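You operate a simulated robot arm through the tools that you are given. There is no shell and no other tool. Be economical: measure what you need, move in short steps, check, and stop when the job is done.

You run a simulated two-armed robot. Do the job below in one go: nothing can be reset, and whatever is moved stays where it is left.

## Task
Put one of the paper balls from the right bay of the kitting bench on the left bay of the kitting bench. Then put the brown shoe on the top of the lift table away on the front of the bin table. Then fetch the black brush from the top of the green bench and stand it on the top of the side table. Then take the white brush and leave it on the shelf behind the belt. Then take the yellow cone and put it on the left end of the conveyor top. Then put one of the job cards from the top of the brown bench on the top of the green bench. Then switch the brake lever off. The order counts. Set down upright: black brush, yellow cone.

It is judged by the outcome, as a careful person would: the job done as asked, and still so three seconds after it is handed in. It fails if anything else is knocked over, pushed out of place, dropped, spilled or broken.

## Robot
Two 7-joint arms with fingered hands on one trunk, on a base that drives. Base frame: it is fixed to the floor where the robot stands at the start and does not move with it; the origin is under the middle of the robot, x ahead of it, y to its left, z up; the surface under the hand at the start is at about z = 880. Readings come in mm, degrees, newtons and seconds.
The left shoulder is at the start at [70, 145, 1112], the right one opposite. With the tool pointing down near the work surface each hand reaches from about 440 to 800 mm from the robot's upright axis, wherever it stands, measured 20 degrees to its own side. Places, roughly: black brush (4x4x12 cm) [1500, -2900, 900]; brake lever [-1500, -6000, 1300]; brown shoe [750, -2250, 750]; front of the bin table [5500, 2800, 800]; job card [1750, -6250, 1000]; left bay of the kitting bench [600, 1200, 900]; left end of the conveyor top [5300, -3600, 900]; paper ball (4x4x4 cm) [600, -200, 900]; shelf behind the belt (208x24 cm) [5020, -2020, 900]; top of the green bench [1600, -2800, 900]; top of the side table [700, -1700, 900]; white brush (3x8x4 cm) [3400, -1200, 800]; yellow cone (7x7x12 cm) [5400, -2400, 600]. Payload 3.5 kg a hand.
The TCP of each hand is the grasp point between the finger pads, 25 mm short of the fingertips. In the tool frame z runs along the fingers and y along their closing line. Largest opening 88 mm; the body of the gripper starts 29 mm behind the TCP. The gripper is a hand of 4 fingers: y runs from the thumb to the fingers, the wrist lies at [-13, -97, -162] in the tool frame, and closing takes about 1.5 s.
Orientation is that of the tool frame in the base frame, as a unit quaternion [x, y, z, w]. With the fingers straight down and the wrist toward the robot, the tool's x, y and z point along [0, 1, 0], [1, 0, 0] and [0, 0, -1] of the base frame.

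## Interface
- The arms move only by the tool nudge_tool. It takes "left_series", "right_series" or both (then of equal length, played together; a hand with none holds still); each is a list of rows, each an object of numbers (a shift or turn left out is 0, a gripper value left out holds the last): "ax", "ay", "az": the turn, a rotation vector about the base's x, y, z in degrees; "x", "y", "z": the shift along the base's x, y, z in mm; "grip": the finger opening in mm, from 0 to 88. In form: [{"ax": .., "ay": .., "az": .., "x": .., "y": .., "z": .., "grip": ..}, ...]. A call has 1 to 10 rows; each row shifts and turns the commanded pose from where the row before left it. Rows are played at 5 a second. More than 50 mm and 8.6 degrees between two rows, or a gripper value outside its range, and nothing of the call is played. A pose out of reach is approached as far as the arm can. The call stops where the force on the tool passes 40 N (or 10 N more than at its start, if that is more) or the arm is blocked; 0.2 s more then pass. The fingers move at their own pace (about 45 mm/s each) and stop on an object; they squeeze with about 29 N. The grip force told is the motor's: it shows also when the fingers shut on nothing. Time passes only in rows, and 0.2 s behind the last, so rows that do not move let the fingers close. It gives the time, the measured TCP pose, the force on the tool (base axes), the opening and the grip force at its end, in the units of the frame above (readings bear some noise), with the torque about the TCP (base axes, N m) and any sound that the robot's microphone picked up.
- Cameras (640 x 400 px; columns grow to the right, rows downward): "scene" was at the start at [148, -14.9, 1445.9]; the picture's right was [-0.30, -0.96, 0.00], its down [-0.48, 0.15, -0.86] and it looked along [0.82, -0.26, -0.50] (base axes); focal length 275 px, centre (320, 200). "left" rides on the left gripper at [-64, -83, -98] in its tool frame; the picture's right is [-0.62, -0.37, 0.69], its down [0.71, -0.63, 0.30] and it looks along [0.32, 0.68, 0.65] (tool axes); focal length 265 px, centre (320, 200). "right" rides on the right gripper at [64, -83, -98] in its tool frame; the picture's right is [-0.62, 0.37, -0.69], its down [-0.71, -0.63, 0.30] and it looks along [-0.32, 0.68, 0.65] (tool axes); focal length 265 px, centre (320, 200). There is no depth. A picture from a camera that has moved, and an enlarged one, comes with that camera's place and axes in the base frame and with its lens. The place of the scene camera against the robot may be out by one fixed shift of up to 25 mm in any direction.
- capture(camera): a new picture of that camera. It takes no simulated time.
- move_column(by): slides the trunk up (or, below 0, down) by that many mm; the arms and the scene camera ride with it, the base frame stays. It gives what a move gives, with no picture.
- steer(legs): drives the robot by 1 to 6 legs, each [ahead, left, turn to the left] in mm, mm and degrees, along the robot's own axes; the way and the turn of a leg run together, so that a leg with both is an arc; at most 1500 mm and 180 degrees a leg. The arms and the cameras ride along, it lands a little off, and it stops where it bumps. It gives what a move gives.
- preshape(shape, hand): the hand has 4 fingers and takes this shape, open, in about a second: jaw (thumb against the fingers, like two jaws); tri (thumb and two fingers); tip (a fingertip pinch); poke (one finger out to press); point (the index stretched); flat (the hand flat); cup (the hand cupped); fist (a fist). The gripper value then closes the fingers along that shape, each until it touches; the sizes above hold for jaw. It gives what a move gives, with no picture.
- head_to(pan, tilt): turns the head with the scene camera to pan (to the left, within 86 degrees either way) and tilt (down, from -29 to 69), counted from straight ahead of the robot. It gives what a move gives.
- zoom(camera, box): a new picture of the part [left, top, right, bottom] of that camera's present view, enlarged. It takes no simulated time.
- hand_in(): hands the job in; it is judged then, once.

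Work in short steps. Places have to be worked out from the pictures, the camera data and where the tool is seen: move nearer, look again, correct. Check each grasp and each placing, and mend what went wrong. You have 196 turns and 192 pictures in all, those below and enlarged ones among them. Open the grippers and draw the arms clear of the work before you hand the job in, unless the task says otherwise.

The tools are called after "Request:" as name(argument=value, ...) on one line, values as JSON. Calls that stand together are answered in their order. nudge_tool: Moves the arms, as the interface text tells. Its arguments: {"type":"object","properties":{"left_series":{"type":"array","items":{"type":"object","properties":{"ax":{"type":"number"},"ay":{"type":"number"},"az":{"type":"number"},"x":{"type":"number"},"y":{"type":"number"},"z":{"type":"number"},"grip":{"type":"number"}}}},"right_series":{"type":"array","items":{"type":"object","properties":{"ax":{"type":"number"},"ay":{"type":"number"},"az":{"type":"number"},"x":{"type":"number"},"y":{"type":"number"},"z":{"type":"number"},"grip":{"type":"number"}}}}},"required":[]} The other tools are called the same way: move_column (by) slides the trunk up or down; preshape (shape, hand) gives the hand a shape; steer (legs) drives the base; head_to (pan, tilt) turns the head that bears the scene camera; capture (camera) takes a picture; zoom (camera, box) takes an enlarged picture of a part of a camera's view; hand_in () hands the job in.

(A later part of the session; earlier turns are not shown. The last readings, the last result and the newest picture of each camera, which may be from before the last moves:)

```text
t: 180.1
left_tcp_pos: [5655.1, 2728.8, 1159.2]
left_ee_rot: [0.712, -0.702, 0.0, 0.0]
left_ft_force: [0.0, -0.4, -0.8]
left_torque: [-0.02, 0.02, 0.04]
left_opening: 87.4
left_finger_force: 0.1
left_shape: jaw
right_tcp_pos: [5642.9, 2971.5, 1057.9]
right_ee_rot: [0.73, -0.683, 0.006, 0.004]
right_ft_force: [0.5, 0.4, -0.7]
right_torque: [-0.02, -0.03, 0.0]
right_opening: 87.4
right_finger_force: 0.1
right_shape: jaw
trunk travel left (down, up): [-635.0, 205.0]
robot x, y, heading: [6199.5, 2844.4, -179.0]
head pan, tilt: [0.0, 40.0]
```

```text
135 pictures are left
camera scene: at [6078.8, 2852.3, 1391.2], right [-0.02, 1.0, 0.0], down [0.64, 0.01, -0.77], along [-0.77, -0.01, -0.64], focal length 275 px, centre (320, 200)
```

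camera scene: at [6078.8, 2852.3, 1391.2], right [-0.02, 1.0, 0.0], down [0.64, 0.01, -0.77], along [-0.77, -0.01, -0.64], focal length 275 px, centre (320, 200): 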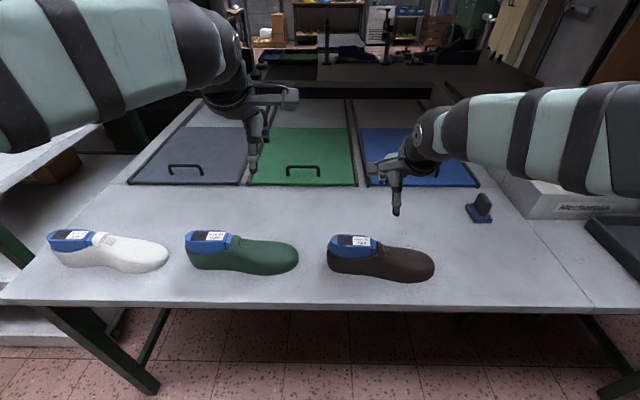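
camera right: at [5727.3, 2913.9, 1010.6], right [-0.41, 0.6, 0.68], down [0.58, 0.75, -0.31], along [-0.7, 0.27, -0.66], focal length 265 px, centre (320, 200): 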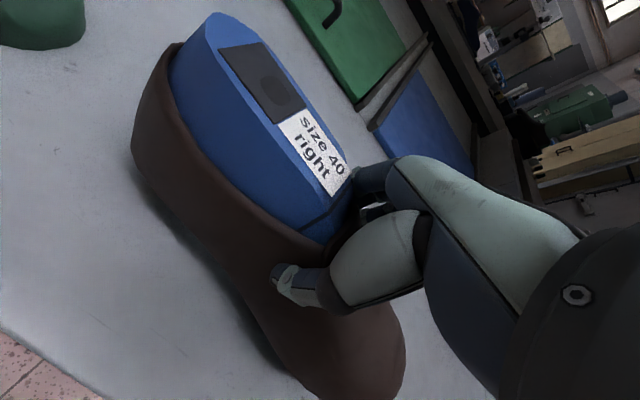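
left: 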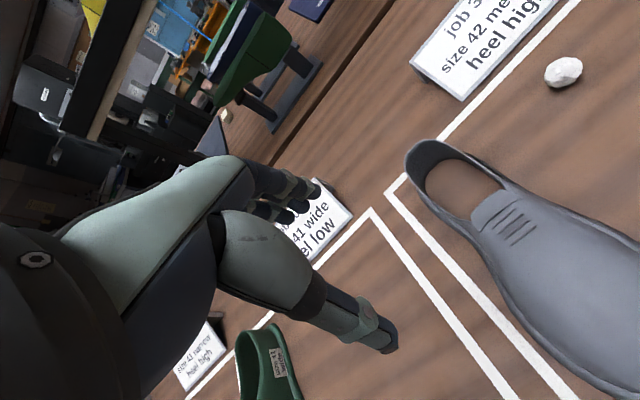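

The brown shoe is placed in the row. Now to the black brush: I raise the trunk again and drive back the known way, first sideways to the gap.

Request:
move_column(by=200)

Request:
steer(legs=[[0, -1450, -1.0], [0, -260, 0]])

Request:
head_to(pan=0, tilt=25)

Request:
capture(camera="scene")

```text
t: 182.2
left_tcp_pos: [5653.7, 2729.8, 1359.0]
left_ee_rot: [0.712, -0.702, 0.0, 0.0]
left_ft_force: [0.0, 0.1, 0.7]
left_torque: [-0.02, -0.01, 0.01]
left_opening: 87.7
left_finger_force: 0.1
left_shape: jaw
right_tcp_pos: [5641.7, 2972.1, 1258.0]
right_ee_rot: [0.731, -0.683, 0.005, 0.003]
right_ft_force: [0.3, 0.1, -0.7]
right_torque: [0.03, -0.01, -0.04]
right_opening: 87.8
right_finger_force: 0.1
right_shape: jaw
trunk travel left (down, up): [-835.0, 5.0]
robot x, y, heading: [6202.4, 2843.3, -179.5]
head pan, tilt: [0.0, 40.0]
```

```text
t: 190.9
left_tcp_pos: [5645.5, 4452.0, 1358.5]
left_ee_rot: [-0.704, 0.71, 0.001, 0.0]
left_ft_force: [0.7, 0.0, 0.1]
left_torque: [0.02, -0.01, 0.02]
left_opening: 87.6
left_finger_force: 0.1
left_shape: jaw
right_tcp_pos: [5640.2, 4695.0, 1257.8]
right_ee_rot: [0.723, -0.691, 0.005, 0.002]
right_ft_force: [-0.6, -0.3, 0.5]
right_torque: [-0.01, 0.03, -0.01]
right_opening: 87.8
right_finger_force: 0.1
right_shape: jaw
trunk travel left (down, up): [-835.0, 5.0]
robot x, y, heading: [6194.3, 4557.1, 179.7]
head pan, tilt: [0.0, 40.0]
```

```text
t: 191.7
left_tcp_pos: [5645.5, 4455.5, 1358.7]
left_ee_rot: [-0.705, 0.71, 0.0, 0.0]
left_ft_force: [0.3, 0.4, 0.2]
left_torque: [-0.03, -0.03, 0.01]
left_opening: 87.6
left_finger_force: 0.1
left_shape: jaw
right_tcp_pos: [5638.9, 4698.0, 1256.2]
right_ee_rot: [0.723, -0.691, 0.007, 0.003]
right_ft_force: [0.1, 0.8, -0.9]
right_torque: [0.0, 0.0, 0.01]
right_opening: 87.7
right_finger_force: 0.0
right_shape: jaw
trunk travel left (down, up): [-835.0, 5.0]
robot x, y, heading: [6198.3, 4555.5, 179.8]
head pan, tilt: [0.0, 25.0]
```

```text
134 pictures are left
camera scene: at [6065.0, 4570.5, 1614.3], right [0.01, 1.0, 0.0], down [0.42, 0.0, -0.91], along [-0.91, 0.0, -0.42], focal length 275 px, centre (320, 200)
```

scene: 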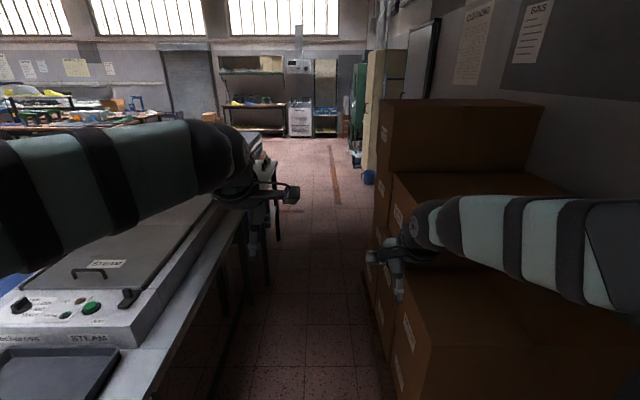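

The right forearm is close to the box stack; I bring the right hand into the same high, narrow pose as the left and check the elbow.

Request:
nudge_tool(right_series=[{"z": 35, "y": -12}, {"z": 35, "y": -12}, {"z": 30, "y": -12}])

Request:
steer(legs=[[0, 30, 0]])

Request:
head_to(pan=-45, tilt=25)

Request:
capture(camera="scene")

```text
t: 192.5
left_tcp_pos: [5646.6, 4454.5, 1358.4]
left_ee_rot: [-0.705, 0.709, -0.001, 0.0]
left_ft_force: [-0.5, -0.1, -0.4]
left_torque: [-0.01, -0.02, 0.0]
left_opening: 87.6
left_finger_force: 0.1
left_shape: jaw
right_tcp_pos: [5639.4, 4661.9, 1359.0]
right_ee_rot: [0.723, -0.691, 0.006, 0.004]
right_ft_force: [-0.6, 0.3, 0.0]
right_torque: [0.01, 0.02, 0.03]
right_opening: 87.5
right_finger_force: 0.1
right_shape: jaw
trunk travel left (down, up): [-835.0, 5.0]
robot x, y, heading: [6194.1, 4558.7, 179.9]
head pan, tilt: [0.0, 25.0]
```

```text
t: 193.3
left_tcp_pos: [5646.2, 4434.0, 1359.5]
left_ee_rot: [-0.704, 0.71, -0.003, -0.003]
left_ft_force: [0.2, 1.1, -0.7]
left_torque: [-0.04, 0.01, 0.01]
left_opening: 87.7
left_finger_force: 0.1
left_shape: jaw
right_tcp_pos: [5638.0, 4640.0, 1357.4]
right_ee_rot: [0.722, -0.691, 0.009, 0.005]
right_ft_force: [-0.5, 0.7, -0.8]
right_torque: [-0.07, 0.0, -0.01]
right_opening: 87.8
right_finger_force: 0.0
right_shape: jaw
trunk travel left (down, up): [-835.0, 5.0]
robot x, y, heading: [6197.8, 4527.4, 179.5]
head pan, tilt: [0.0, 25.0]
```

```text
t: 194.4
left_tcp_pos: [5646.3, 4425.4, 1358.3]
left_ee_rot: [-0.704, 0.71, 0.001, 0.0]
left_ft_force: [-0.8, 0.0, -0.3]
left_torque: [-0.01, 0.03, -0.02]
left_opening: 87.5
left_finger_force: 0.1
left_shape: jaw
right_tcp_pos: [5638.6, 4631.6, 1357.3]
right_ee_rot: [0.723, -0.691, 0.006, 0.003]
right_ft_force: [-0.3, 0.6, -0.1]
right_torque: [-0.02, 0.02, 0.0]
right_opening: 87.8
right_finger_force: 0.1
right_shape: jaw
trunk travel left (down, up): [-835.0, 5.0]
robot x, y, heading: [6192.6, 4525.0, 179.5]
head pan, tilt: [-45.0, 25.0]
```

```text
133 pictures are left
camera scene: at [6092.1, 4604.0, 1614.4], right [0.71, 0.7, 0.0], down [0.3, -0.3, -0.91], along [-0.64, 0.64, -0.42], focal length 275 px, centre (320, 200)
```

scene: 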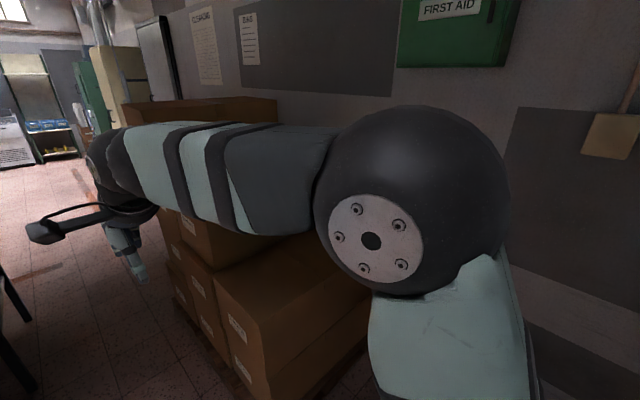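

The elbow is now mirrored to the left one. I drive ahead through the gap to x≈2250.

Request:
steer(legs=[[0, 0, 0.5], [1400, 0, 0], [1300, 0, 0], [1250, 0, 0]])

```text
t: 213.8
left_tcp_pos: [1688.2, 4367.1, 1358.3]
left_ee_rot: [0.712, -0.702, 0.0, 0.001]
left_ft_force: [-0.5, -0.6, 0.3]
left_torque: [0.0, 0.02, 0.02]
left_opening: 87.6
left_finger_force: 0.1
left_shape: jaw
right_tcp_pos: [1676.2, 4573.4, 1356.9]
right_ee_rot: [0.731, -0.683, 0.006, 0.004]
right_ft_force: [0.0, 0.2, -0.3]
right_torque: [0.01, 0.0, 0.05]
right_opening: 87.7
right_finger_force: 0.2
right_shape: jaw
trunk travel left (down, up): [-835.0, 5.0]
robot x, y, heading: [2235.9, 4483.3, -179.2]
head pan, tilt: [-45.0, 25.0]
```

Request:
steer(legs=[[0, 1080, 0], [0, 0, 179], [0, -1320, 0]])

Request:
head_to(pan=0, tilt=20)

```text
t: 232.9
left_tcp_pos: [2807.7, 2192.8, 1359.2]
left_ee_rot: [0.707, 0.707, 0.0, 0.0]
left_ft_force: [0.7, 0.6, -0.7]
left_torque: [-0.03, -0.02, 0.02]
left_opening: 87.7
left_finger_force: 0.1
left_shape: jaw
right_tcp_pos: [2816.9, 1986.7, 1357.6]
right_ee_rot: [0.688, 0.726, 0.004, -0.006]
right_ft_force: [0.8, -0.1, 0.2]
right_torque: [0.04, 0.02, 0.0]
right_opening: 87.7
right_finger_force: 0.1
right_shape: jaw
trunk travel left (down, up): [-835.0, 5.0]
robot x, y, heading: [2258.2, 2090.4, 0.0]
head pan, tilt: [-45.0, 25.0]
```

```text
t: 234.0
left_tcp_pos: [2807.6, 2192.6, 1358.8]
left_ee_rot: [0.708, 0.707, 0.0, 0.0]
left_ft_force: [-0.2, -0.4, -0.3]
left_torque: [0.02, 0.0, 0.01]
left_opening: 87.6
left_finger_force: 0.0
left_shape: jaw
right_tcp_pos: [2816.7, 1986.2, 1357.7]
right_ee_rot: [0.688, 0.725, 0.004, -0.006]
right_ft_force: [-0.1, 0.2, -0.3]
right_torque: [-0.02, 0.01, 0.02]
right_opening: 87.8
right_finger_force: 0.0
right_shape: jaw
trunk travel left (down, up): [-835.0, 5.0]
robot x, y, heading: [2261.8, 2088.5, 0.0]
head pan, tilt: [0.0, 20.0]
```

Request:
steer(legs=[[-1400, 0, 0], [-1140, 0, 0], [0, -1450, 0], [0, -1450, 0], [0, -1450, 0]])

Request:
head_to(pan=-10, tilt=20)

Request:
capture(camera="scene")

```text
t: 266.8
left_tcp_pos: [228.9, -2124.9, 1358.5]
left_ee_rot: [0.709, 0.705, 0.001, 0.0]
left_ft_force: [-0.1, 0.2, 0.3]
left_torque: [-0.04, 0.0, 0.01]
left_opening: 87.7
left_finger_force: 0.0
left_shape: jaw
right_tcp_pos: [237.2, -2331.5, 1356.8]
right_ee_rot: [0.69, 0.723, 0.004, -0.006]
right_ft_force: [0.9, 0.7, -0.2]
right_torque: [-0.05, 0.02, -0.03]
right_opening: 87.8
right_finger_force: 0.0
right_shape: jaw
trunk travel left (down, up): [-835.0, 5.0]
robot x, y, heading: [-317.8, -2229.5, -0.4]
head pan, tilt: [0.0, 20.0]
```

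```text
t: 267.5
left_tcp_pos: [230.5, -2124.8, 1358.0]
left_ee_rot: [0.71, 0.704, 0.001, -0.001]
left_ft_force: [0.0, -0.6, 0.9]
left_torque: [-0.01, -0.01, 0.01]
left_opening: 87.8
left_finger_force: 0.1
left_shape: jaw
right_tcp_pos: [237.7, -2332.7, 1358.0]
right_ee_rot: [0.691, 0.723, 0.003, -0.006]
right_ft_force: [0.7, 0.0, -0.5]
right_torque: [-0.01, -0.03, 0.01]
right_opening: 87.9
right_finger_force: 0.1
right_shape: jaw
trunk travel left (down, up): [-835.0, 5.0]
robot x, y, heading: [-321.0, -2227.8, -0.1]
head pan, tilt: [-10.0, 20.0]
```

```text
132 pictures are left
camera scene: at [-165.9, -2232.4, 1622.5], right [-0.18, -0.98, 0.0], down [-0.34, 0.06, -0.94], along [0.92, -0.17, -0.34], focal length 275 px, centre (320, 200)
```

scene: 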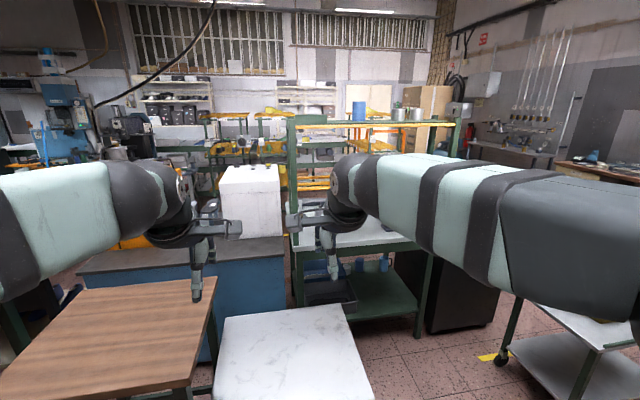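

I move right to y≈-2850 and look at the green bench straight on.

Request:
steer(legs=[[0, -620, 0], [500, 0, 0]])

Request:
head_to(pan=0, tilt=25)

Request:
capture(camera="scene")

Request:
zoom(camera="scene", box=[200, 110, 440, 260])

```text
t: 273.5
left_tcp_pos: [718.7, -2743.8, 1359.7]
left_ee_rot: [0.711, 0.703, 0.001, 0.001]
left_ft_force: [-0.1, 0.4, -0.6]
left_torque: [-0.01, 0.0, 0.02]
left_opening: 87.4
left_finger_force: 0.1
left_shape: jaw
right_tcp_pos: [725.5, -2949.1, 1358.5]
right_ee_rot: [0.693, 0.721, 0.004, -0.006]
right_ft_force: [0.3, -0.2, -0.6]
right_torque: [-0.01, -0.01, 0.05]
right_opening: 87.6
right_finger_force: 0.1
right_shape: jaw
trunk travel left (down, up): [-835.0, 5.0]
robot x, y, heading: [173.9, -2840.2, -0.9]
head pan, tilt: [-10.0, 20.0]
```

```text
t: 274.2
left_tcp_pos: [720.4, -2743.8, 1358.7]
left_ee_rot: [0.711, 0.703, 0.0, 0.0]
left_ft_force: [-0.4, -0.1, 0.0]
left_torque: [-0.01, 0.01, -0.02]
left_opening: 87.5
left_finger_force: 0.1
left_shape: jaw
right_tcp_pos: [726.9, -2949.4, 1356.2]
right_ee_rot: [0.692, 0.722, 0.004, -0.006]
right_ft_force: [0.7, 0.8, 1.0]
right_torque: [-0.01, 0.0, 0.04]
right_opening: 87.3
right_finger_force: 0.1
right_shape: jaw
trunk travel left (down, up): [-835.0, 5.0]
robot x, y, heading: [173.3, -2842.2, -0.5]
head pan, tilt: [0.0, 25.0]
```

```text
131 pictures are left
camera scene: at [323.8, -2832.4, 1614.4], right [-0.01, -1.0, 0.0], down [-0.42, 0.0, -0.91], along [0.91, -0.01, -0.42], focal length 275 px, centre (320, 200)
```

scene: 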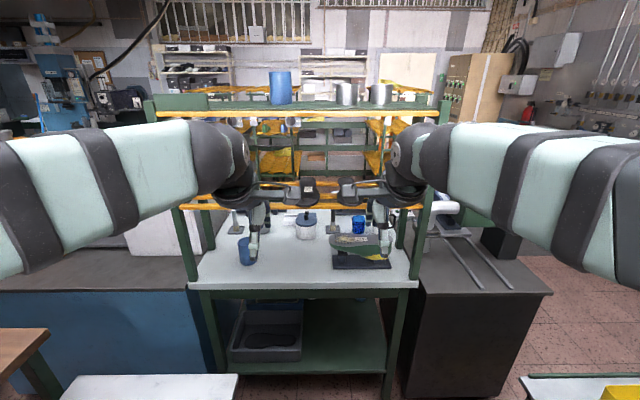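

```text
2.67 times, centred on (320, 185) of scene
camera zoom: at [323.8, -2832.4, 1614.4], right [-0.01, -1.0, 0.0], down [-0.42, 0.0, -0.91], along [0.91, -0.01, -0.42], focal length 732 px, centre (320, 240)
```

zoom: 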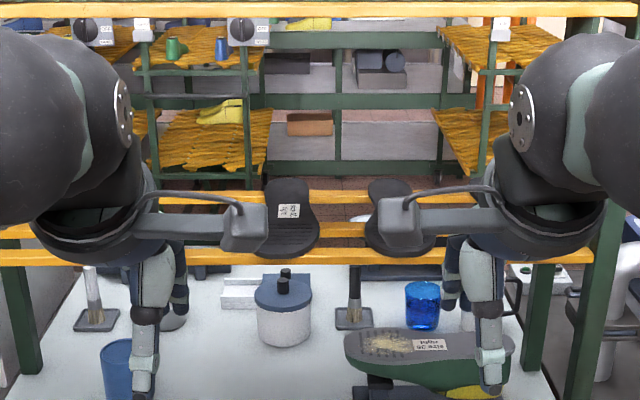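

The bench top is partly hidden by the middle shelf. I lower the trunk to look under it.

Request:
move_column(by=-350)

Request:
head_to(pan=0, tilt=15)

Request:
capture(camera="scene")

Request:
zoom(camera="scene", box=[160, 130, 460, 280])

```text
t: 277.6
left_tcp_pos: [720.4, -2743.7, 1008.3]
left_ee_rot: [0.712, 0.702, 0.0, 0.0]
left_ft_force: [-0.4, -0.1, 0.2]
left_torque: [0.01, 0.0, 0.0]
left_opening: 87.5
left_finger_force: 0.1
left_shape: jaw
right_tcp_pos: [726.3, -2949.6, 1007.7]
right_ee_rot: [0.692, 0.722, 0.004, -0.006]
right_ft_force: [-0.4, 0.5, -0.4]
right_torque: [0.0, -0.02, 0.01]
right_opening: 87.7
right_finger_force: 0.0
right_shape: jaw
trunk travel left (down, up): [-485.0, 355.0]
robot x, y, heading: [172.1, -2841.0, -0.8]
head pan, tilt: [0.0, 25.0]
```

```text
t: 278.4
left_tcp_pos: [720.6, -2742.5, 1008.9]
left_ee_rot: [0.712, 0.703, 0.0, 0.0]
left_ft_force: [0.4, 0.2, -0.2]
left_torque: [-0.04, -0.02, 0.0]
left_opening: 87.6
left_finger_force: 0.1
left_shape: jaw
right_tcp_pos: [727.6, -2950.2, 1006.7]
right_ee_rot: [0.692, 0.722, 0.005, -0.007]
right_ft_force: [0.4, 0.4, 0.0]
right_torque: [-0.02, 0.0, -0.01]
right_opening: 87.5
right_finger_force: 0.0
right_shape: jaw
trunk travel left (down, up): [-485.0, 355.0]
robot x, y, heading: [163.7, -2841.5, -0.7]
head pan, tilt: [0.0, 15.0]
```

```text
129 pictures are left
camera scene: at [325.2, -2832.4, 1280.6], right [-0.01, -1.0, 0.0], down [-0.26, 0.0, -0.97], along [0.97, -0.01, -0.26], focal length 275 px, centre (320, 200)
```

scene: 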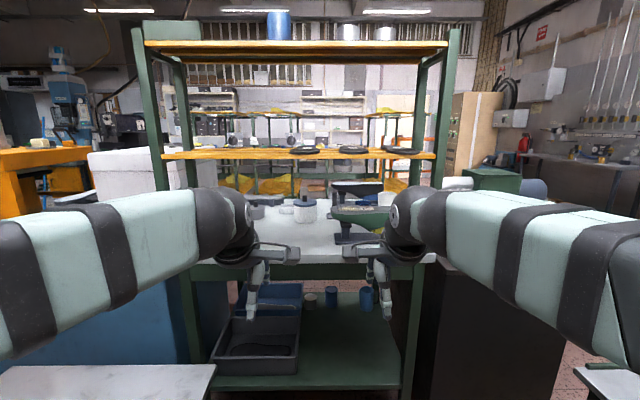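

```text
2.13 times, centred on (310, 205) of scene
camera zoom: at [325.2, -2832.4, 1280.6], right [-0.01, -1.0, 0.0], down [-0.26, 0.0, -0.97], along [0.97, -0.01, -0.26], focal length 586 px, centre (341, 189)
```

zoom: 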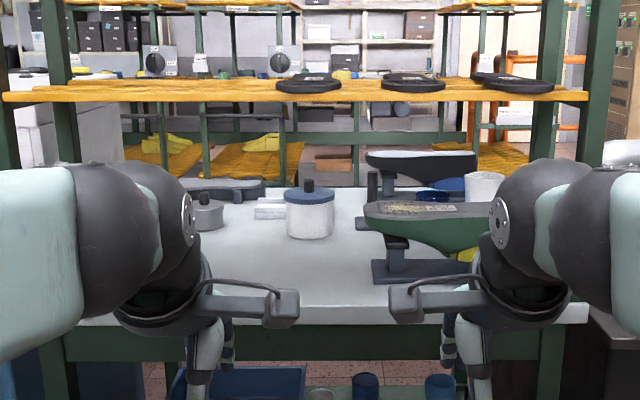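

The likely spot of the brush (1500,-2900) is behind the green shoe. I move 250 mm ahead and zoom in there.

Request:
steer(legs=[[250, 0, 0.7]])

Request:
head_to(pan=-5, tilt=15)

Request:
zoom(camera="scene", box=[200, 120, 440, 270])

```text
t: 280.2
left_tcp_pos: [966.6, -2740.2, 1009.7]
left_ee_rot: [0.708, 0.706, 0.0, 0.0]
left_ft_force: [-0.3, -0.4, 0.5]
left_torque: [-0.02, 0.0, 0.04]
left_opening: 87.4
left_finger_force: 0.2
left_shape: jaw
right_tcp_pos: [974.0, -2947.3, 1008.0]
right_ee_rot: [0.689, 0.725, 0.004, -0.007]
right_ft_force: [0.1, 0.4, -0.2]
right_torque: [-0.03, 0.02, 0.0]
right_opening: 87.8
right_finger_force: 0.1
right_shape: jaw
trunk travel left (down, up): [-485.0, 355.0]
robot x, y, heading: [413.7, -2840.6, -0.2]
head pan, tilt: [0.0, 15.0]
```

```text
t: 280.8
left_tcp_pos: [965.8, -2739.9, 1007.9]
left_ee_rot: [0.708, 0.706, 0.001, -0.001]
left_ft_force: [0.3, 1.1, -0.4]
left_torque: [0.0, -0.01, 0.03]
left_opening: 87.8
left_finger_force: 0.1
left_shape: jaw
right_tcp_pos: [974.4, -2946.3, 1007.6]
right_ee_rot: [0.689, 0.725, 0.003, -0.006]
right_ft_force: [-0.7, 0.4, 0.1]
right_torque: [-0.01, -0.01, -0.03]
right_opening: 87.9
right_finger_force: 0.1
right_shape: jaw
trunk travel left (down, up): [-485.0, 355.0]
robot x, y, heading: [416.1, -2841.9, -0.1]
head pan, tilt: [-5.0, 15.0]
```

```text
2.67 times, centred on (320, 195) of scene
camera zoom: at [571.9, -2840.6, 1280.6], right [-0.09, -1.0, 0.0], down [-0.26, 0.02, -0.97], along [0.96, -0.08, -0.26], focal length 732 px, centre (320, 213)
```

zoom: 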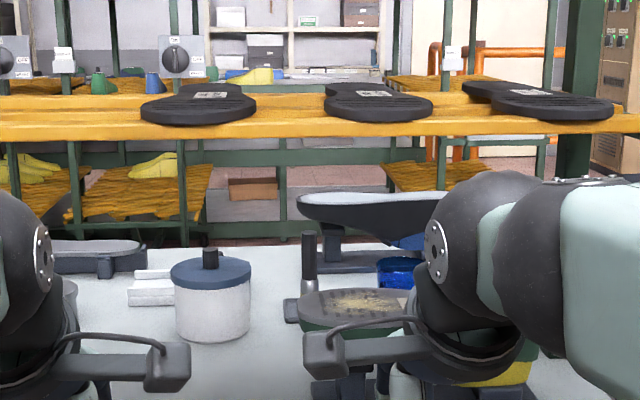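

The black brush stands upright at about [1445,-2890], behind the green shoe and under/behind the middle shelf, so it is only reachable from the bench's far side. I raise the trunk, back out and go around through the cross aisle on the right.

Request:
steer(legs=[[-620, 0, 0]])

Request:
move_column(by=300)

Request:
steer(legs=[[0, -1000, 0], [0, -950, 0]])

Request:
head_to(pan=0, tilt=20)

Request:
capture(camera="scene")

Request:
head_to(pan=-65, tilt=20)

Request:
capture(camera="scene")

```text
t: 284.3
left_tcp_pos: [345.3, -2737.8, 1008.8]
left_ee_rot: [0.706, 0.708, 0.0, 0.0]
left_ft_force: [0.1, 0.6, 0.1]
left_torque: [0.01, -0.01, -0.01]
left_opening: 87.6
left_finger_force: 0.1
left_shape: jaw
right_tcp_pos: [356.0, -2943.5, 1006.9]
right_ee_rot: [0.686, 0.727, 0.003, -0.006]
right_ft_force: [-0.6, 0.2, 0.3]
right_torque: [-0.03, 0.02, 0.0]
right_opening: 87.5
right_finger_force: 0.2
right_shape: jaw
trunk travel left (down, up): [-485.0, 355.0]
robot x, y, heading: [-197.2, -2842.4, 0.3]
head pan, tilt: [-5.0, 15.0]
```

```text
t: 287.3
left_tcp_pos: [345.3, -2737.1, 1308.6]
left_ee_rot: [0.706, 0.708, -0.001, 0.0]
left_ft_force: [0.4, 0.2, 0.6]
left_torque: [0.01, -0.02, 0.0]
left_opening: 87.5
left_finger_force: 0.1
left_shape: jaw
right_tcp_pos: [356.8, -2944.9, 1306.0]
right_ee_rot: [0.686, 0.727, 0.004, -0.006]
right_ft_force: [0.6, -0.5, -0.5]
right_torque: [0.0, 0.0, -0.01]
right_opening: 87.8
right_finger_force: 0.1
right_shape: jaw
trunk travel left (down, up): [-785.0, 55.0]
robot x, y, heading: [-203.2, -2845.0, 0.1]
head pan, tilt: [-5.0, 15.0]
```

```text
t: 297.1
left_tcp_pos: [366.8, -4694.7, 1308.5]
left_ee_rot: [0.704, 0.71, 0.0, 0.0]
left_ft_force: [-0.1, 0.4, 0.8]
left_torque: [0.03, 0.03, -0.01]
left_opening: 87.7
left_finger_force: 0.1
left_shape: jaw
right_tcp_pos: [378.3, -4898.6, 1306.8]
right_ee_rot: [0.684, 0.729, 0.004, -0.006]
right_ft_force: [0.1, -0.5, 0.4]
right_torque: [0.02, 0.0, 0.05]
right_opening: 87.7
right_finger_force: 0.0
right_shape: jaw
trunk travel left (down, up): [-785.0, 55.0]
robot x, y, heading: [-185.2, -4804.4, 0.8]
head pan, tilt: [-5.0, 15.0]
```

```text
t: 297.8
left_tcp_pos: [367.1, -4693.6, 1308.2]
left_ee_rot: [0.703, 0.711, 0.001, 0.0]
left_ft_force: [0.0, 0.0, 0.9]
left_torque: [0.0, 0.02, 0.01]
left_opening: 87.9
left_finger_force: 0.0
left_shape: jaw
right_tcp_pos: [378.6, -4901.0, 1307.4]
right_ee_rot: [0.684, 0.729, 0.003, -0.006]
right_ft_force: [-0.3, -0.8, -0.5]
right_torque: [0.0, -0.02, -0.02]
right_opening: 87.4
right_finger_force: 0.0
right_shape: jaw
trunk travel left (down, up): [-785.0, 55.0]
robot x, y, heading: [-181.5, -4807.0, 0.7]
head pan, tilt: [0.0, 20.0]
```

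```text
126 pictures are left
camera scene: at [-25.9, -4792.3, 1572.5], right [0.01, -1.0, 0.0], down [-0.34, 0.0, -0.94], along [0.94, 0.01, -0.34], focal length 275 px, centre (320, 200)
```

scene: 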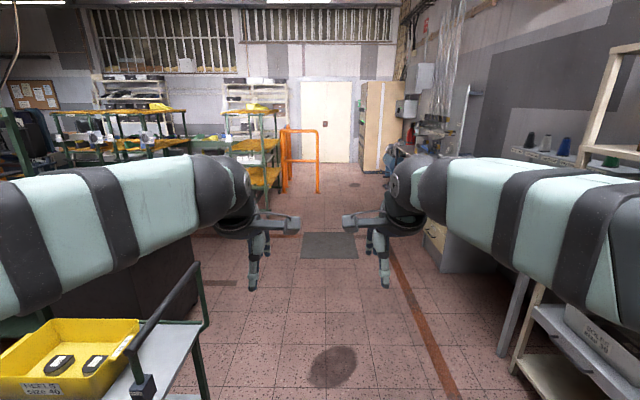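

```text
t: 299.1
left_tcp_pos: [366.1, -4693.9, 1309.5]
left_ee_rot: [0.703, 0.711, 0.0, 0.0]
left_ft_force: [0.7, 0.3, -0.1]
left_torque: [0.0, 0.02, 0.03]
left_opening: 87.7
left_finger_force: 0.0
left_shape: jaw
right_tcp_pos: [376.7, -4901.7, 1307.6]
right_ee_rot: [0.685, 0.729, 0.004, -0.007]
right_ft_force: [-0.3, 0.1, -0.2]
right_torque: [-0.03, 0.01, 0.0]
right_opening: 87.6
right_finger_force: 0.1
right_shape: jaw
trunk travel left (down, up): [-785.0, 55.0]
robot x, y, heading: [-179.7, -4808.5, 0.8]
head pan, tilt: [-65.0, 20.0]
```

```text
125 pictures are left
camera scene: at [-78.5, -4877.5, 1572.5], right [-0.9, -0.43, 0.0], down [-0.15, 0.31, -0.94], along [0.41, -0.85, -0.34], focal length 275 px, centre (320, 200)
```

scene: 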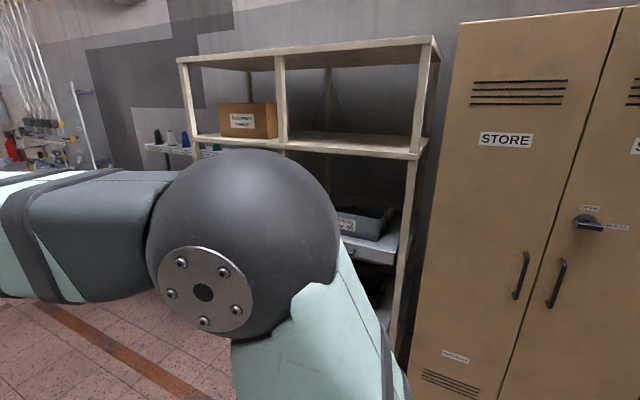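

The cross aisle is wide and free. I drive ahead to x≈2400, turn round and look at the back of the green bench.

Request:
steer(legs=[[1450, 0, -0.8], [1130, 0, 0], [0, 0, 180], [0, -1000, 0]])

Request:
head_to(pan=-30, tilt=20)

Request:
capture(camera="scene")

Request:
head_to(pan=-80, tilt=20)

Request:
capture(camera="scene")

```text
t: 323.9
left_tcp_pos: [1824.7, -3918.9, 1308.8]
left_ee_rot: [0.719, -0.695, 0.0, 0.0]
left_ft_force: [-0.1, 0.1, 0.5]
left_torque: [0.02, 0.02, 0.0]
left_opening: 87.5
left_finger_force: 0.1
left_shape: jaw
right_tcp_pos: [1808.0, -3712.9, 1306.4]
right_ee_rot: [0.737, -0.676, 0.006, 0.004]
right_ft_force: [-1.0, 1.0, -0.2]
right_torque: [0.01, 0.0, -0.02]
right_opening: 87.6
right_finger_force: 0.0
right_shape: jaw
trunk travel left (down, up): [-785.0, 55.0]
robot x, y, heading: [2368.4, -3791.0, -177.8]
head pan, tilt: [-65.0, 20.0]
```

```text
t: 324.9
left_tcp_pos: [1824.3, -3917.0, 1309.0]
left_ee_rot: [0.719, -0.695, 0.0, 0.0]
left_ft_force: [0.1, -0.7, 0.3]
left_torque: [-0.01, 0.0, -0.02]
left_opening: 87.5
left_finger_force: 0.1
left_shape: jaw
right_tcp_pos: [1808.7, -3711.4, 1307.9]
right_ee_rot: [0.737, -0.676, 0.007, 0.002]
right_ft_force: [-0.5, -1.2, -0.4]
right_torque: [0.0, 0.04, 0.04]
right_opening: 87.9
right_finger_force: 0.1
right_shape: jaw
trunk travel left (down, up): [-785.0, 55.0]
robot x, y, heading: [2368.3, -3795.8, -177.9]
head pan, tilt: [-30.0, 20.0]
```

```text
124 pictures are left
camera scene: at [2248.6, -3738.9, 1572.5], right [0.47, 0.88, 0.0], down [0.3, -0.16, -0.94], along [-0.83, 0.44, -0.34], focal length 275 px, centre (320, 200)
```

scene: 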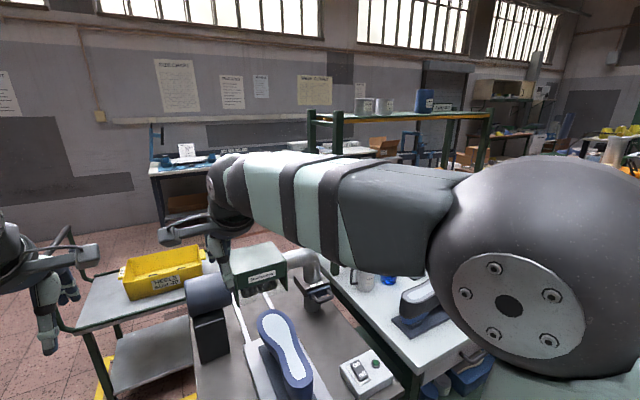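

```text
t: 326.1
left_tcp_pos: [1824.5, -3916.9, 1309.1]
left_ee_rot: [0.719, -0.695, 0.0, 0.0]
left_ft_force: [0.4, -0.2, -0.1]
left_torque: [0.04, -0.02, -0.02]
left_opening: 87.9
left_finger_force: 0.1
left_shape: jaw
right_tcp_pos: [1808.7, -3712.3, 1307.4]
right_ee_rot: [0.737, -0.675, 0.006, 0.003]
right_ft_force: [0.2, -0.8, 0.8]
right_torque: [-0.02, 0.01, 0.0]
right_opening: 87.9
right_finger_force: 0.1
right_shape: jaw
trunk travel left (down, up): [-785.0, 55.0]
robot x, y, heading: [2371.6, -3792.5, -178.1]
head pan, tilt: [-80.0, 20.0]
```

```text
123 pictures are left
camera scene: at [2311.2, -3691.5, 1572.5], right [0.98, 0.21, 0.0], down [0.07, -0.33, -0.94], along [-0.2, 0.92, -0.34], focal length 275 px, centre (320, 200)
```

scene: 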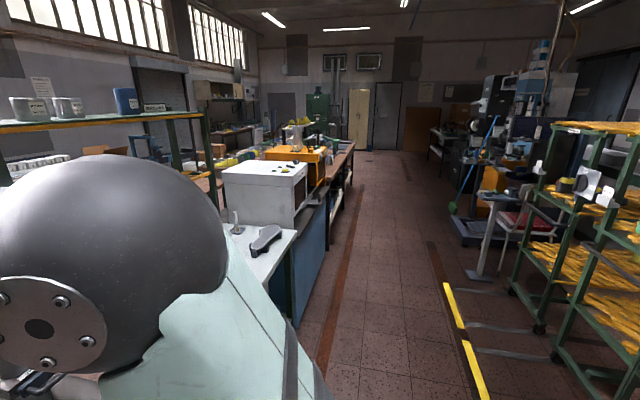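

Aisle clear. I strafe to y≈-3000 and look at the bench from behind.

Request:
steer(legs=[[0, -780, -2.0]])

Request:
head_to(pan=0, tilt=30)

Request:
capture(camera="scene")

Request:
zoom(camera="scene", box=[220, 100, 460, 250])

```text
t: 330.3
left_tcp_pos: [1806.9, -3125.2, 1308.2]
left_ee_rot: [-0.705, 0.709, 0.001, 0.0]
left_ft_force: [-0.6, -0.2, -0.1]
left_torque: [0.0, 0.0, 0.02]
left_opening: 87.7
left_finger_force: 0.1
left_shape: jaw
right_tcp_pos: [1799.2, -2919.8, 1307.9]
right_ee_rot: [0.724, -0.69, 0.006, 0.003]
right_ft_force: [1.0, -0.2, -0.2]
right_torque: [0.01, -0.01, 0.01]
right_opening: 87.8
right_finger_force: 0.0
right_shape: jaw
trunk travel left (down, up): [-785.0, 55.0]
robot x, y, heading: [2360.7, -3024.8, 179.8]
head pan, tilt: [-80.0, 20.0]
```

```text
t: 331.8
left_tcp_pos: [1807.8, -3124.2, 1309.2]
left_ee_rot: [-0.706, 0.709, 0.0, 0.001]
left_ft_force: [-0.1, 0.0, -0.2]
left_torque: [0.0, 0.0, -0.01]
left_opening: 87.4
left_finger_force: 0.0
left_shape: jaw
right_tcp_pos: [1799.0, -2917.5, 1305.6]
right_ee_rot: [0.724, -0.69, 0.007, 0.004]
right_ft_force: [-0.3, -0.2, -0.4]
right_torque: [0.0, 0.02, -0.01]
right_opening: 87.9
right_finger_force: 0.0
right_shape: jaw
trunk travel left (down, up): [-785.0, 55.0]
robot x, y, heading: [2352.8, -3021.1, 179.8]
head pan, tilt: [0.0, 30.0]
```

```text
122 pictures are left
camera scene: at [2227.6, -3008.5, 1556.4], right [0.0, 1.0, 0.0], down [0.5, 0.0, -0.87], along [-0.87, 0.0, -0.5], focal length 275 px, centre (320, 200)
```

scene: 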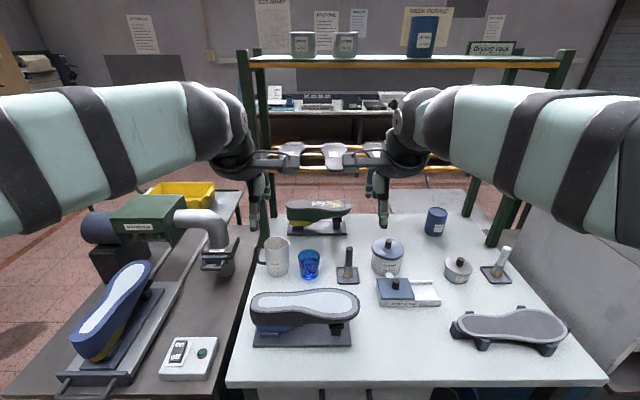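

```text
2.67 times, centred on (340, 175) of scene
camera zoom: at [2227.6, -3008.5, 1556.4], right [0.0, 1.0, 0.0], down [0.5, 0.0, -0.87], along [-0.87, 0.0, -0.5], focal length 732 px, centre (267, 267)
```

zoom: 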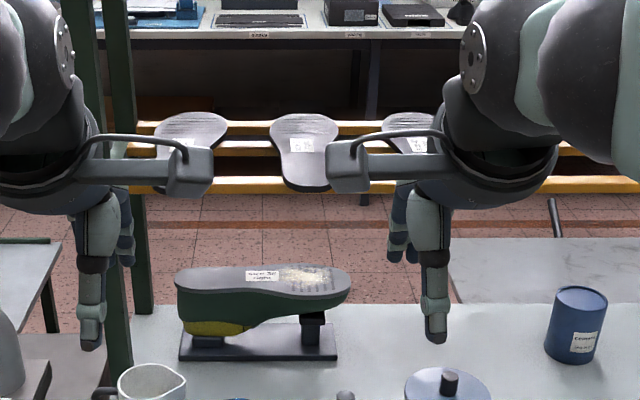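

Two brush-like things stand here: a dark one at (347,265) and a light-handled one at (500,265). I zoom on both.

Request:
zoom(camera="scene", box=[280, 210, 400, 300])

Request:
zoom(camera="scene", box=[420, 210, 540, 300])

Request:
capture(camera="right")

```text
4.44 times, centred on (340, 255) of scene
camera zoom: at [2227.6, -3008.5, 1556.4], right [0.0, 1.0, 0.0], down [0.5, 0.0, -0.87], along [-0.87, 0.0, -0.5], focal length 1220 px, centre (231, -44)
```

zoom: 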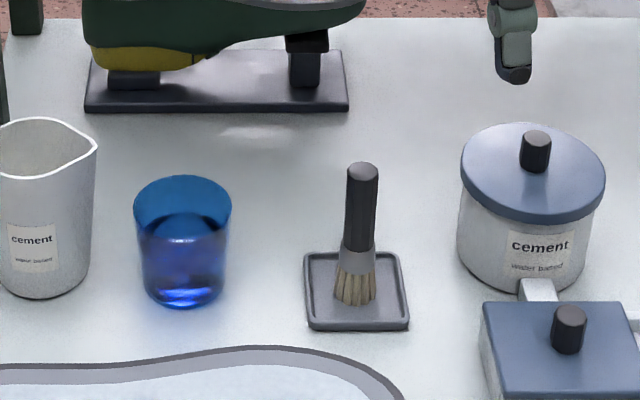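

```text
4.44 times, centred on (480, 255) of scene
camera zoom: at [2227.6, -3008.5, 1556.4], right [0.0, 1.0, 0.0], down [0.5, 0.0, -0.87], along [-0.87, 0.0, -0.5], focal length 1220 px, centre (-391, -44)
```

zoom: 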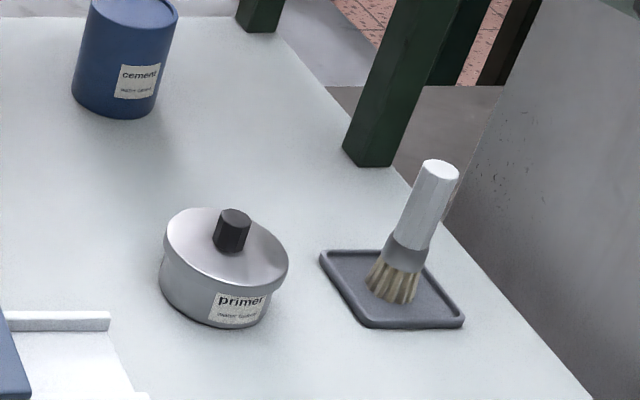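

```text
118 pictures are left
camera right: at [1885.0, -2977.6, 1407.5], right [-0.4, 0.61, 0.68], down [0.6, 0.74, -0.31], along [-0.7, 0.28, -0.66], focal length 265 px, centre (320, 200)
```

right: 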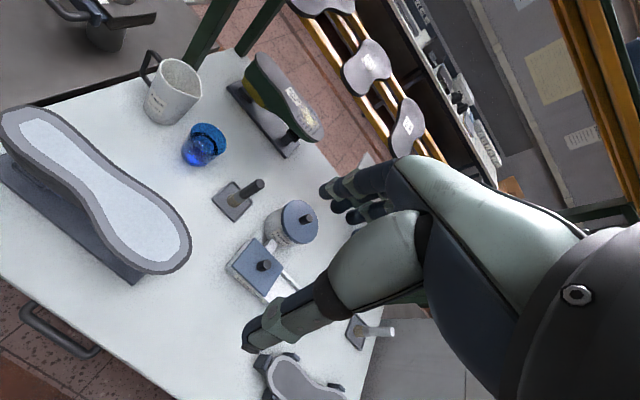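

The black-handled brush stands bristles-down in a small tray at about [1590,-2925]. I advance a little and bring the right hand above it for an accurate fix.

Request:
steer(legs=[[60, 0, 0]])

Request:
nudge_tool(right_series=[{"x": -40, "az": 4}, {"x": -40}, {"x": -40}, {"x": -30}, {"z": -40}, {"z": -40}, {"z": -40}])

Request:
capture(camera="right")

Request:
capture(camera="scene")

```text
t: 332.8
left_tcp_pos: [1758.8, -3124.0, 1314.5]
left_ee_rot: [-0.705, 0.709, 0.003, -0.003]
left_ft_force: [1.0, 0.1, -0.2]
left_torque: [0.0, 0.03, 0.01]
left_opening: 87.7
left_finger_force: 0.0
left_shape: jaw
right_tcp_pos: [1750.2, -2918.0, 1312.4]
right_ee_rot: [0.724, -0.689, 0.003, 0.008]
right_ft_force: [-0.2, -0.1, 0.1]
right_torque: [0.01, 0.04, 0.0]
right_opening: 87.8
right_finger_force: 0.0
right_shape: jaw
trunk travel left (down, up): [-785.0, 55.0]
robot x, y, heading: [2296.0, -3021.4, 179.7]
head pan, tilt: [0.0, 30.0]
```

```text
t: 334.4
left_tcp_pos: [1746.4, -3123.5, 1307.8]
left_ee_rot: [-0.705, 0.709, -0.001, -0.001]
left_ft_force: [-0.2, 0.1, -0.5]
left_torque: [0.03, -0.02, 0.0]
left_opening: 87.5
left_finger_force: 0.0
left_shape: jaw
right_tcp_pos: [1600.4, -2917.6, 1180.8]
right_ee_rot: [0.748, -0.664, 0.007, 0.003]
right_ft_force: [0.7, 0.3, -1.1]
right_torque: [0.0, -0.03, 0.0]
right_opening: 87.9
right_finger_force: 0.1
right_shape: jaw
right hand out of reach, approached as far as the arm can: row 4
trunk travel left (down, up): [-785.0, 55.0]
robot x, y, heading: [2300.6, -3023.7, 179.9]
head pan, tilt: [0.0, 30.0]
```

```text
117 pictures are left
camera right: at [1689.8, -2970.6, 1281.4], right [-0.44, 0.58, 0.68], down [0.54, 0.78, -0.31], along [-0.71, 0.23, -0.66], focal length 265 px, centre (320, 200)
```

right: 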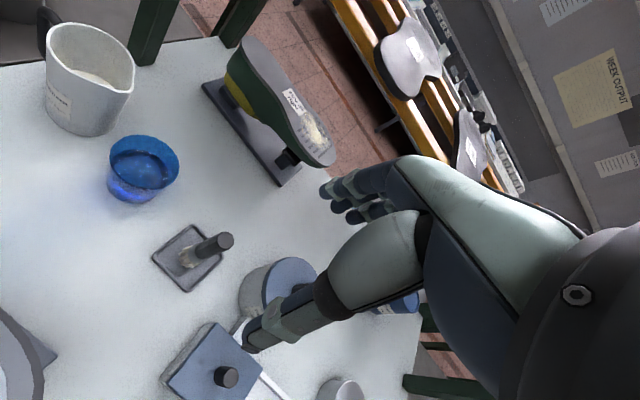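

```text
116 pictures are left
camera scene: at [2165.5, -3008.2, 1556.1], right [0.0, 1.0, 0.0], down [0.5, 0.0, -0.86], along [-0.86, 0.0, -0.5], focal length 275 px, centre (320, 200)
```

scene: 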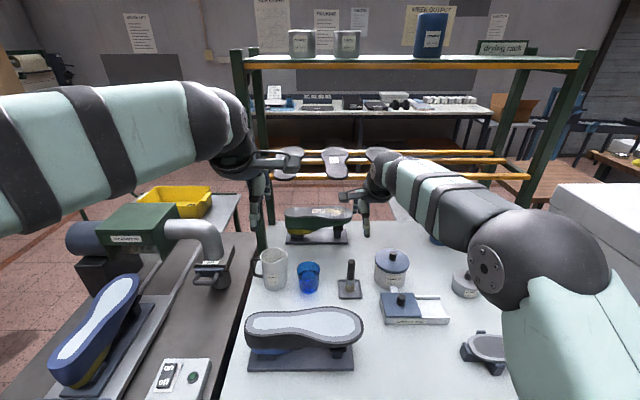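

The wrist camera puts the brush at about [1555,-2927], top near z≈1000. I centre above it and check again.

Request:
nudge_tool(right_series=[{"z": -35, "x": -15, "y": -3, "grip": 70}, {"z": -35, "x": -15, "y": -3}, {"x": -15, "y": -4}, {}])

Request:
capture(camera="right")

Request:
zoom(camera="scene", box=[240, 130, 480, 280])

```text
t: 335.4
left_tcp_pos: [1748.9, -3123.1, 1310.0]
left_ee_rot: [-0.705, 0.709, 0.0, 0.0]
left_ft_force: [-0.4, 0.0, -0.1]
left_torque: [-0.03, 0.01, -0.01]
left_opening: 87.5
left_finger_force: 0.0
left_shape: jaw
right_tcp_pos: [1558.7, -2926.6, 1112.6]
right_ee_rot: [0.748, -0.664, 0.005, 0.005]
right_ft_force: [0.2, -0.5, 0.5]
right_torque: [0.0, 0.0, 0.0]
right_opening: 70.4
right_finger_force: 0.1
right_shape: jaw
trunk travel left (down, up): [-785.0, 55.0]
robot x, y, heading: [2297.3, -3021.7, 179.9]
head pan, tilt: [0.0, 30.0]
```

```text
115 pictures are left
camera right: at [1647.7, -2981.1, 1212.0], right [-0.44, 0.58, 0.68], down [0.54, 0.78, -0.31], along [-0.71, 0.23, -0.66], focal length 265 px, centre (320, 200)
```

right: 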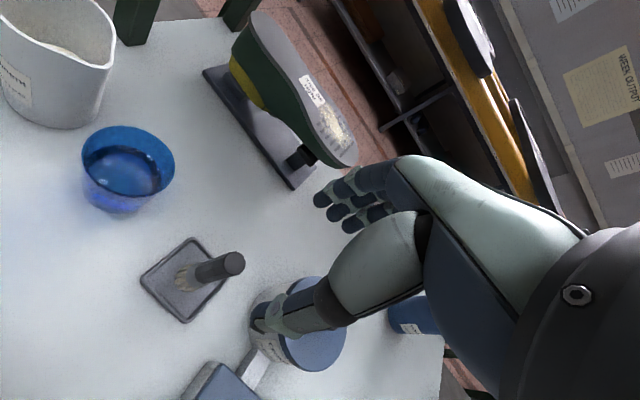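

```text
2.67 times, centred on (360, 205) of scene
camera zoom: at [2169.3, -3008.6, 1556.5], right [0.0, 1.0, 0.0], down [0.5, 0.0, -0.87], along [-0.87, 0.0, -0.5], focal length 732 px, centre (213, 187)
```

zoom: 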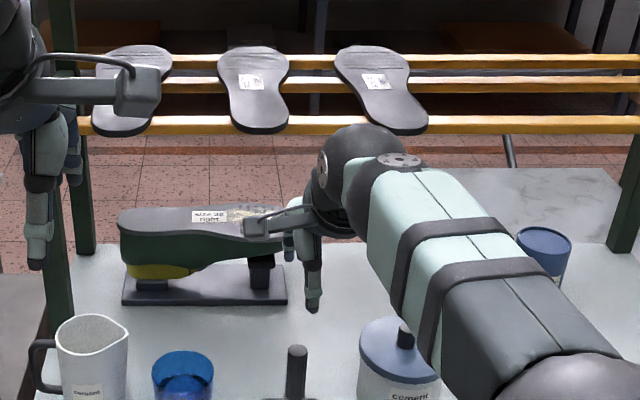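

Brush refined to about [1549,-2929]. I shift 9 mm, descend to z≈985 around the handle and look.

Request:
nudge_tool(right_series=[{"x": -9, "y": -3}, {"z": -35}, {"z": -35}, {"z": -30}, {"z": -20}, {"z": -8}, {}])

Request:
capture(camera="right")

Request:
zoom(camera="scene", box=[280, 180, 440, 310])

```text
t: 337.0
left_tcp_pos: [1749.2, -3124.5, 1309.3]
left_ee_rot: [-0.706, 0.709, 0.001, -0.001]
left_ft_force: [0.0, 0.5, 0.3]
left_torque: [0.02, 0.03, -0.04]
left_opening: 87.4
left_finger_force: 0.1
left_shape: jaw
right_tcp_pos: [1555.6, -2931.6, 984.3]
right_ee_rot: [0.748, -0.664, 0.006, 0.004]
right_ft_force: [-0.4, -0.7, 0.2]
right_torque: [0.06, -0.02, -0.01]
right_opening: 70.2
right_finger_force: 0.2
right_shape: jaw
right hand out of reach, approached as far as the arm can: row 1
trunk travel left (down, up): [-785.0, 55.0]
robot x, y, heading: [2299.1, -3019.7, 180.0]
head pan, tilt: [0.0, 30.0]
```

```text
113 pictures are left
camera right: at [1645.1, -2985.2, 1084.2], right [-0.44, 0.58, 0.68], down [0.54, 0.78, -0.31], along [-0.71, 0.23, -0.66], focal length 265 px, centre (320, 200)
```

right: 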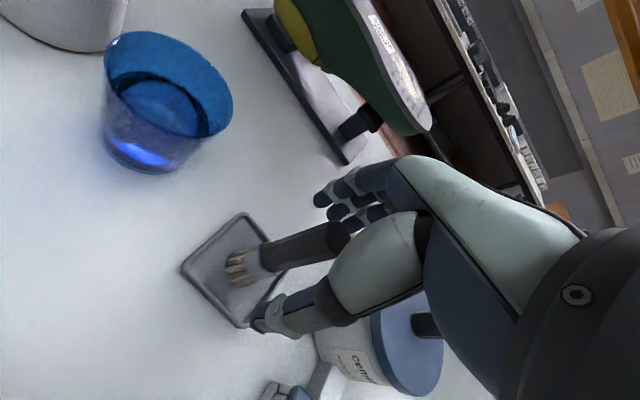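

```text
3.08 times, centred on (360, 245) of scene
camera zoom: at [2168.7, -3008.7, 1556.4], right [0.0, 1.0, 0.0], down [0.5, 0.0, -0.87], along [-0.87, 0.0, -0.5], focal length 845 px, centre (197, 62)
```

zoom: 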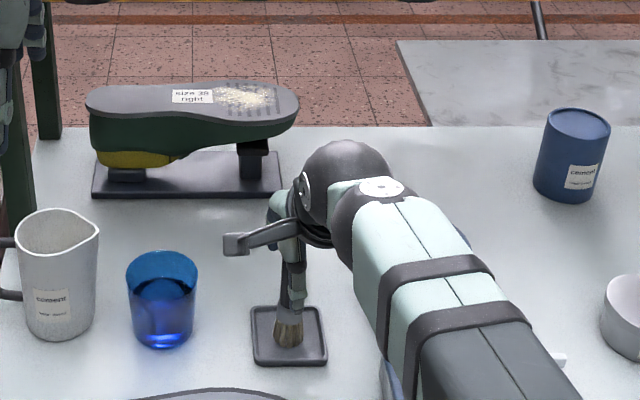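

The handle is between thumb and fingers. I close.

Request:
nudge_tool(right_series=[{"grip": 50}, {"grip": 35}, {"grip": 20}, {"grip": 10}, {"grip": 0}, {}, {}, {}])

Request:
capture(camera="right")

```text
t: 338.8
left_tcp_pos: [1748.8, -3123.2, 1309.2]
left_ee_rot: [-0.705, 0.709, 0.001, -0.001]
left_ft_force: [0.0, -0.8, 0.1]
left_torque: [-0.04, 0.03, 0.02]
left_opening: 87.4
left_finger_force: 0.1
left_shape: jaw
right_tcp_pos: [1555.6, -2931.1, 984.3]
right_ee_rot: [0.747, -0.664, 0.005, 0.004]
right_ft_force: [0.1, 0.0, -0.8]
right_torque: [0.0, 0.05, -0.01]
right_opening: 8.5
right_finger_force: 28.8
right_shape: jaw
trunk travel left (down, up): [-785.0, 55.0]
robot x, y, heading: [2300.6, -3020.7, 179.7]
head pan, tilt: [0.0, 30.0]
```

```text
111 pictures are left
camera right: at [1644.9, -2985.1, 1084.1], right [-0.44, 0.58, 0.68], down [0.54, 0.78, -0.31], along [-0.71, 0.23, -0.66], focal length 265 px, centre (320, 200)
```

right: 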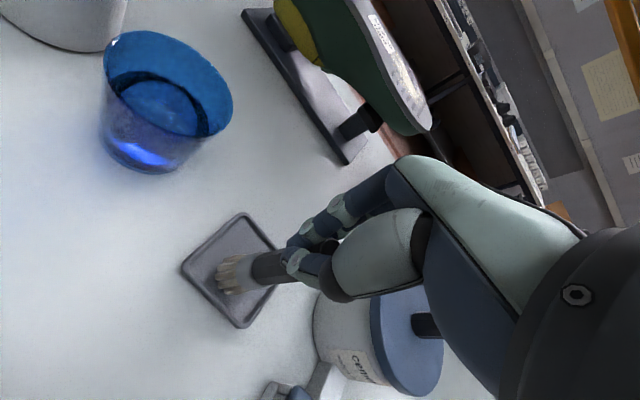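

Request:
nudge_tool(right_series=[{"z": 15}, {"z": 25}, {"z": 35}, {"z": 40}, {"z": 40}])

Request:
capture(camera="right")

Request:
zoom(camera="scene", box=[280, 150, 440, 310])

```text
t: 340.0
left_tcp_pos: [1749.2, -3124.5, 1308.7]
left_ee_rot: [-0.705, 0.709, 0.0, 0.0]
left_ft_force: [-0.2, 0.0, -0.5]
left_torque: [0.02, 0.01, -0.01]
left_opening: 87.8
left_finger_force: 0.0
left_shape: jaw
right_tcp_pos: [1557.4, -2930.6, 1139.7]
right_ee_rot: [0.748, -0.664, 0.005, 0.004]
right_ft_force: [0.6, 0.2, -0.4]
right_torque: [0.02, 0.0, 0.02]
right_opening: 8.1
right_finger_force: 28.7
right_shape: jaw
trunk travel left (down, up): [-785.0, 55.0]
robot x, y, heading: [2299.8, -3020.7, 179.8]
head pan, tilt: [0.0, 30.0]
```

```text
110 pictures are left
camera right: at [1645.8, -2985.1, 1239.1], right [-0.44, 0.58, 0.68], down [0.54, 0.78, -0.31], along [-0.72, 0.23, -0.66], focal length 265 px, centre (320, 200)
```

right: 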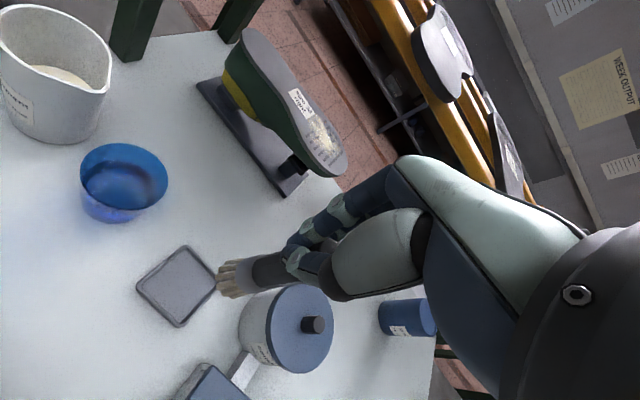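

```text
2.50 times, centred on (360, 230) of scene
camera zoom: at [2169.0, -3008.5, 1556.4], right [0.0, 1.0, 0.0], down [0.5, 0.0, -0.87], along [-0.87, 0.0, -0.5], focal length 686 px, centre (220, 125)
```

zoom: 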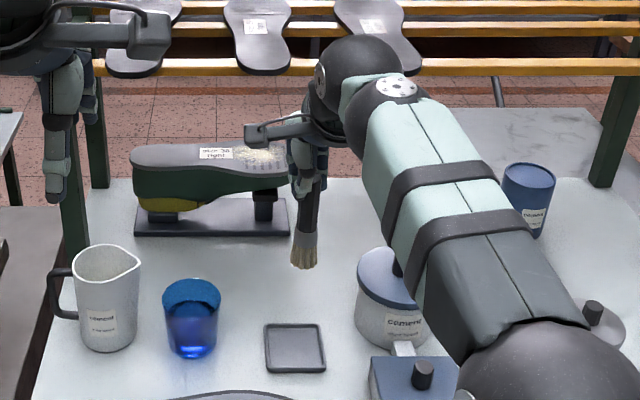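

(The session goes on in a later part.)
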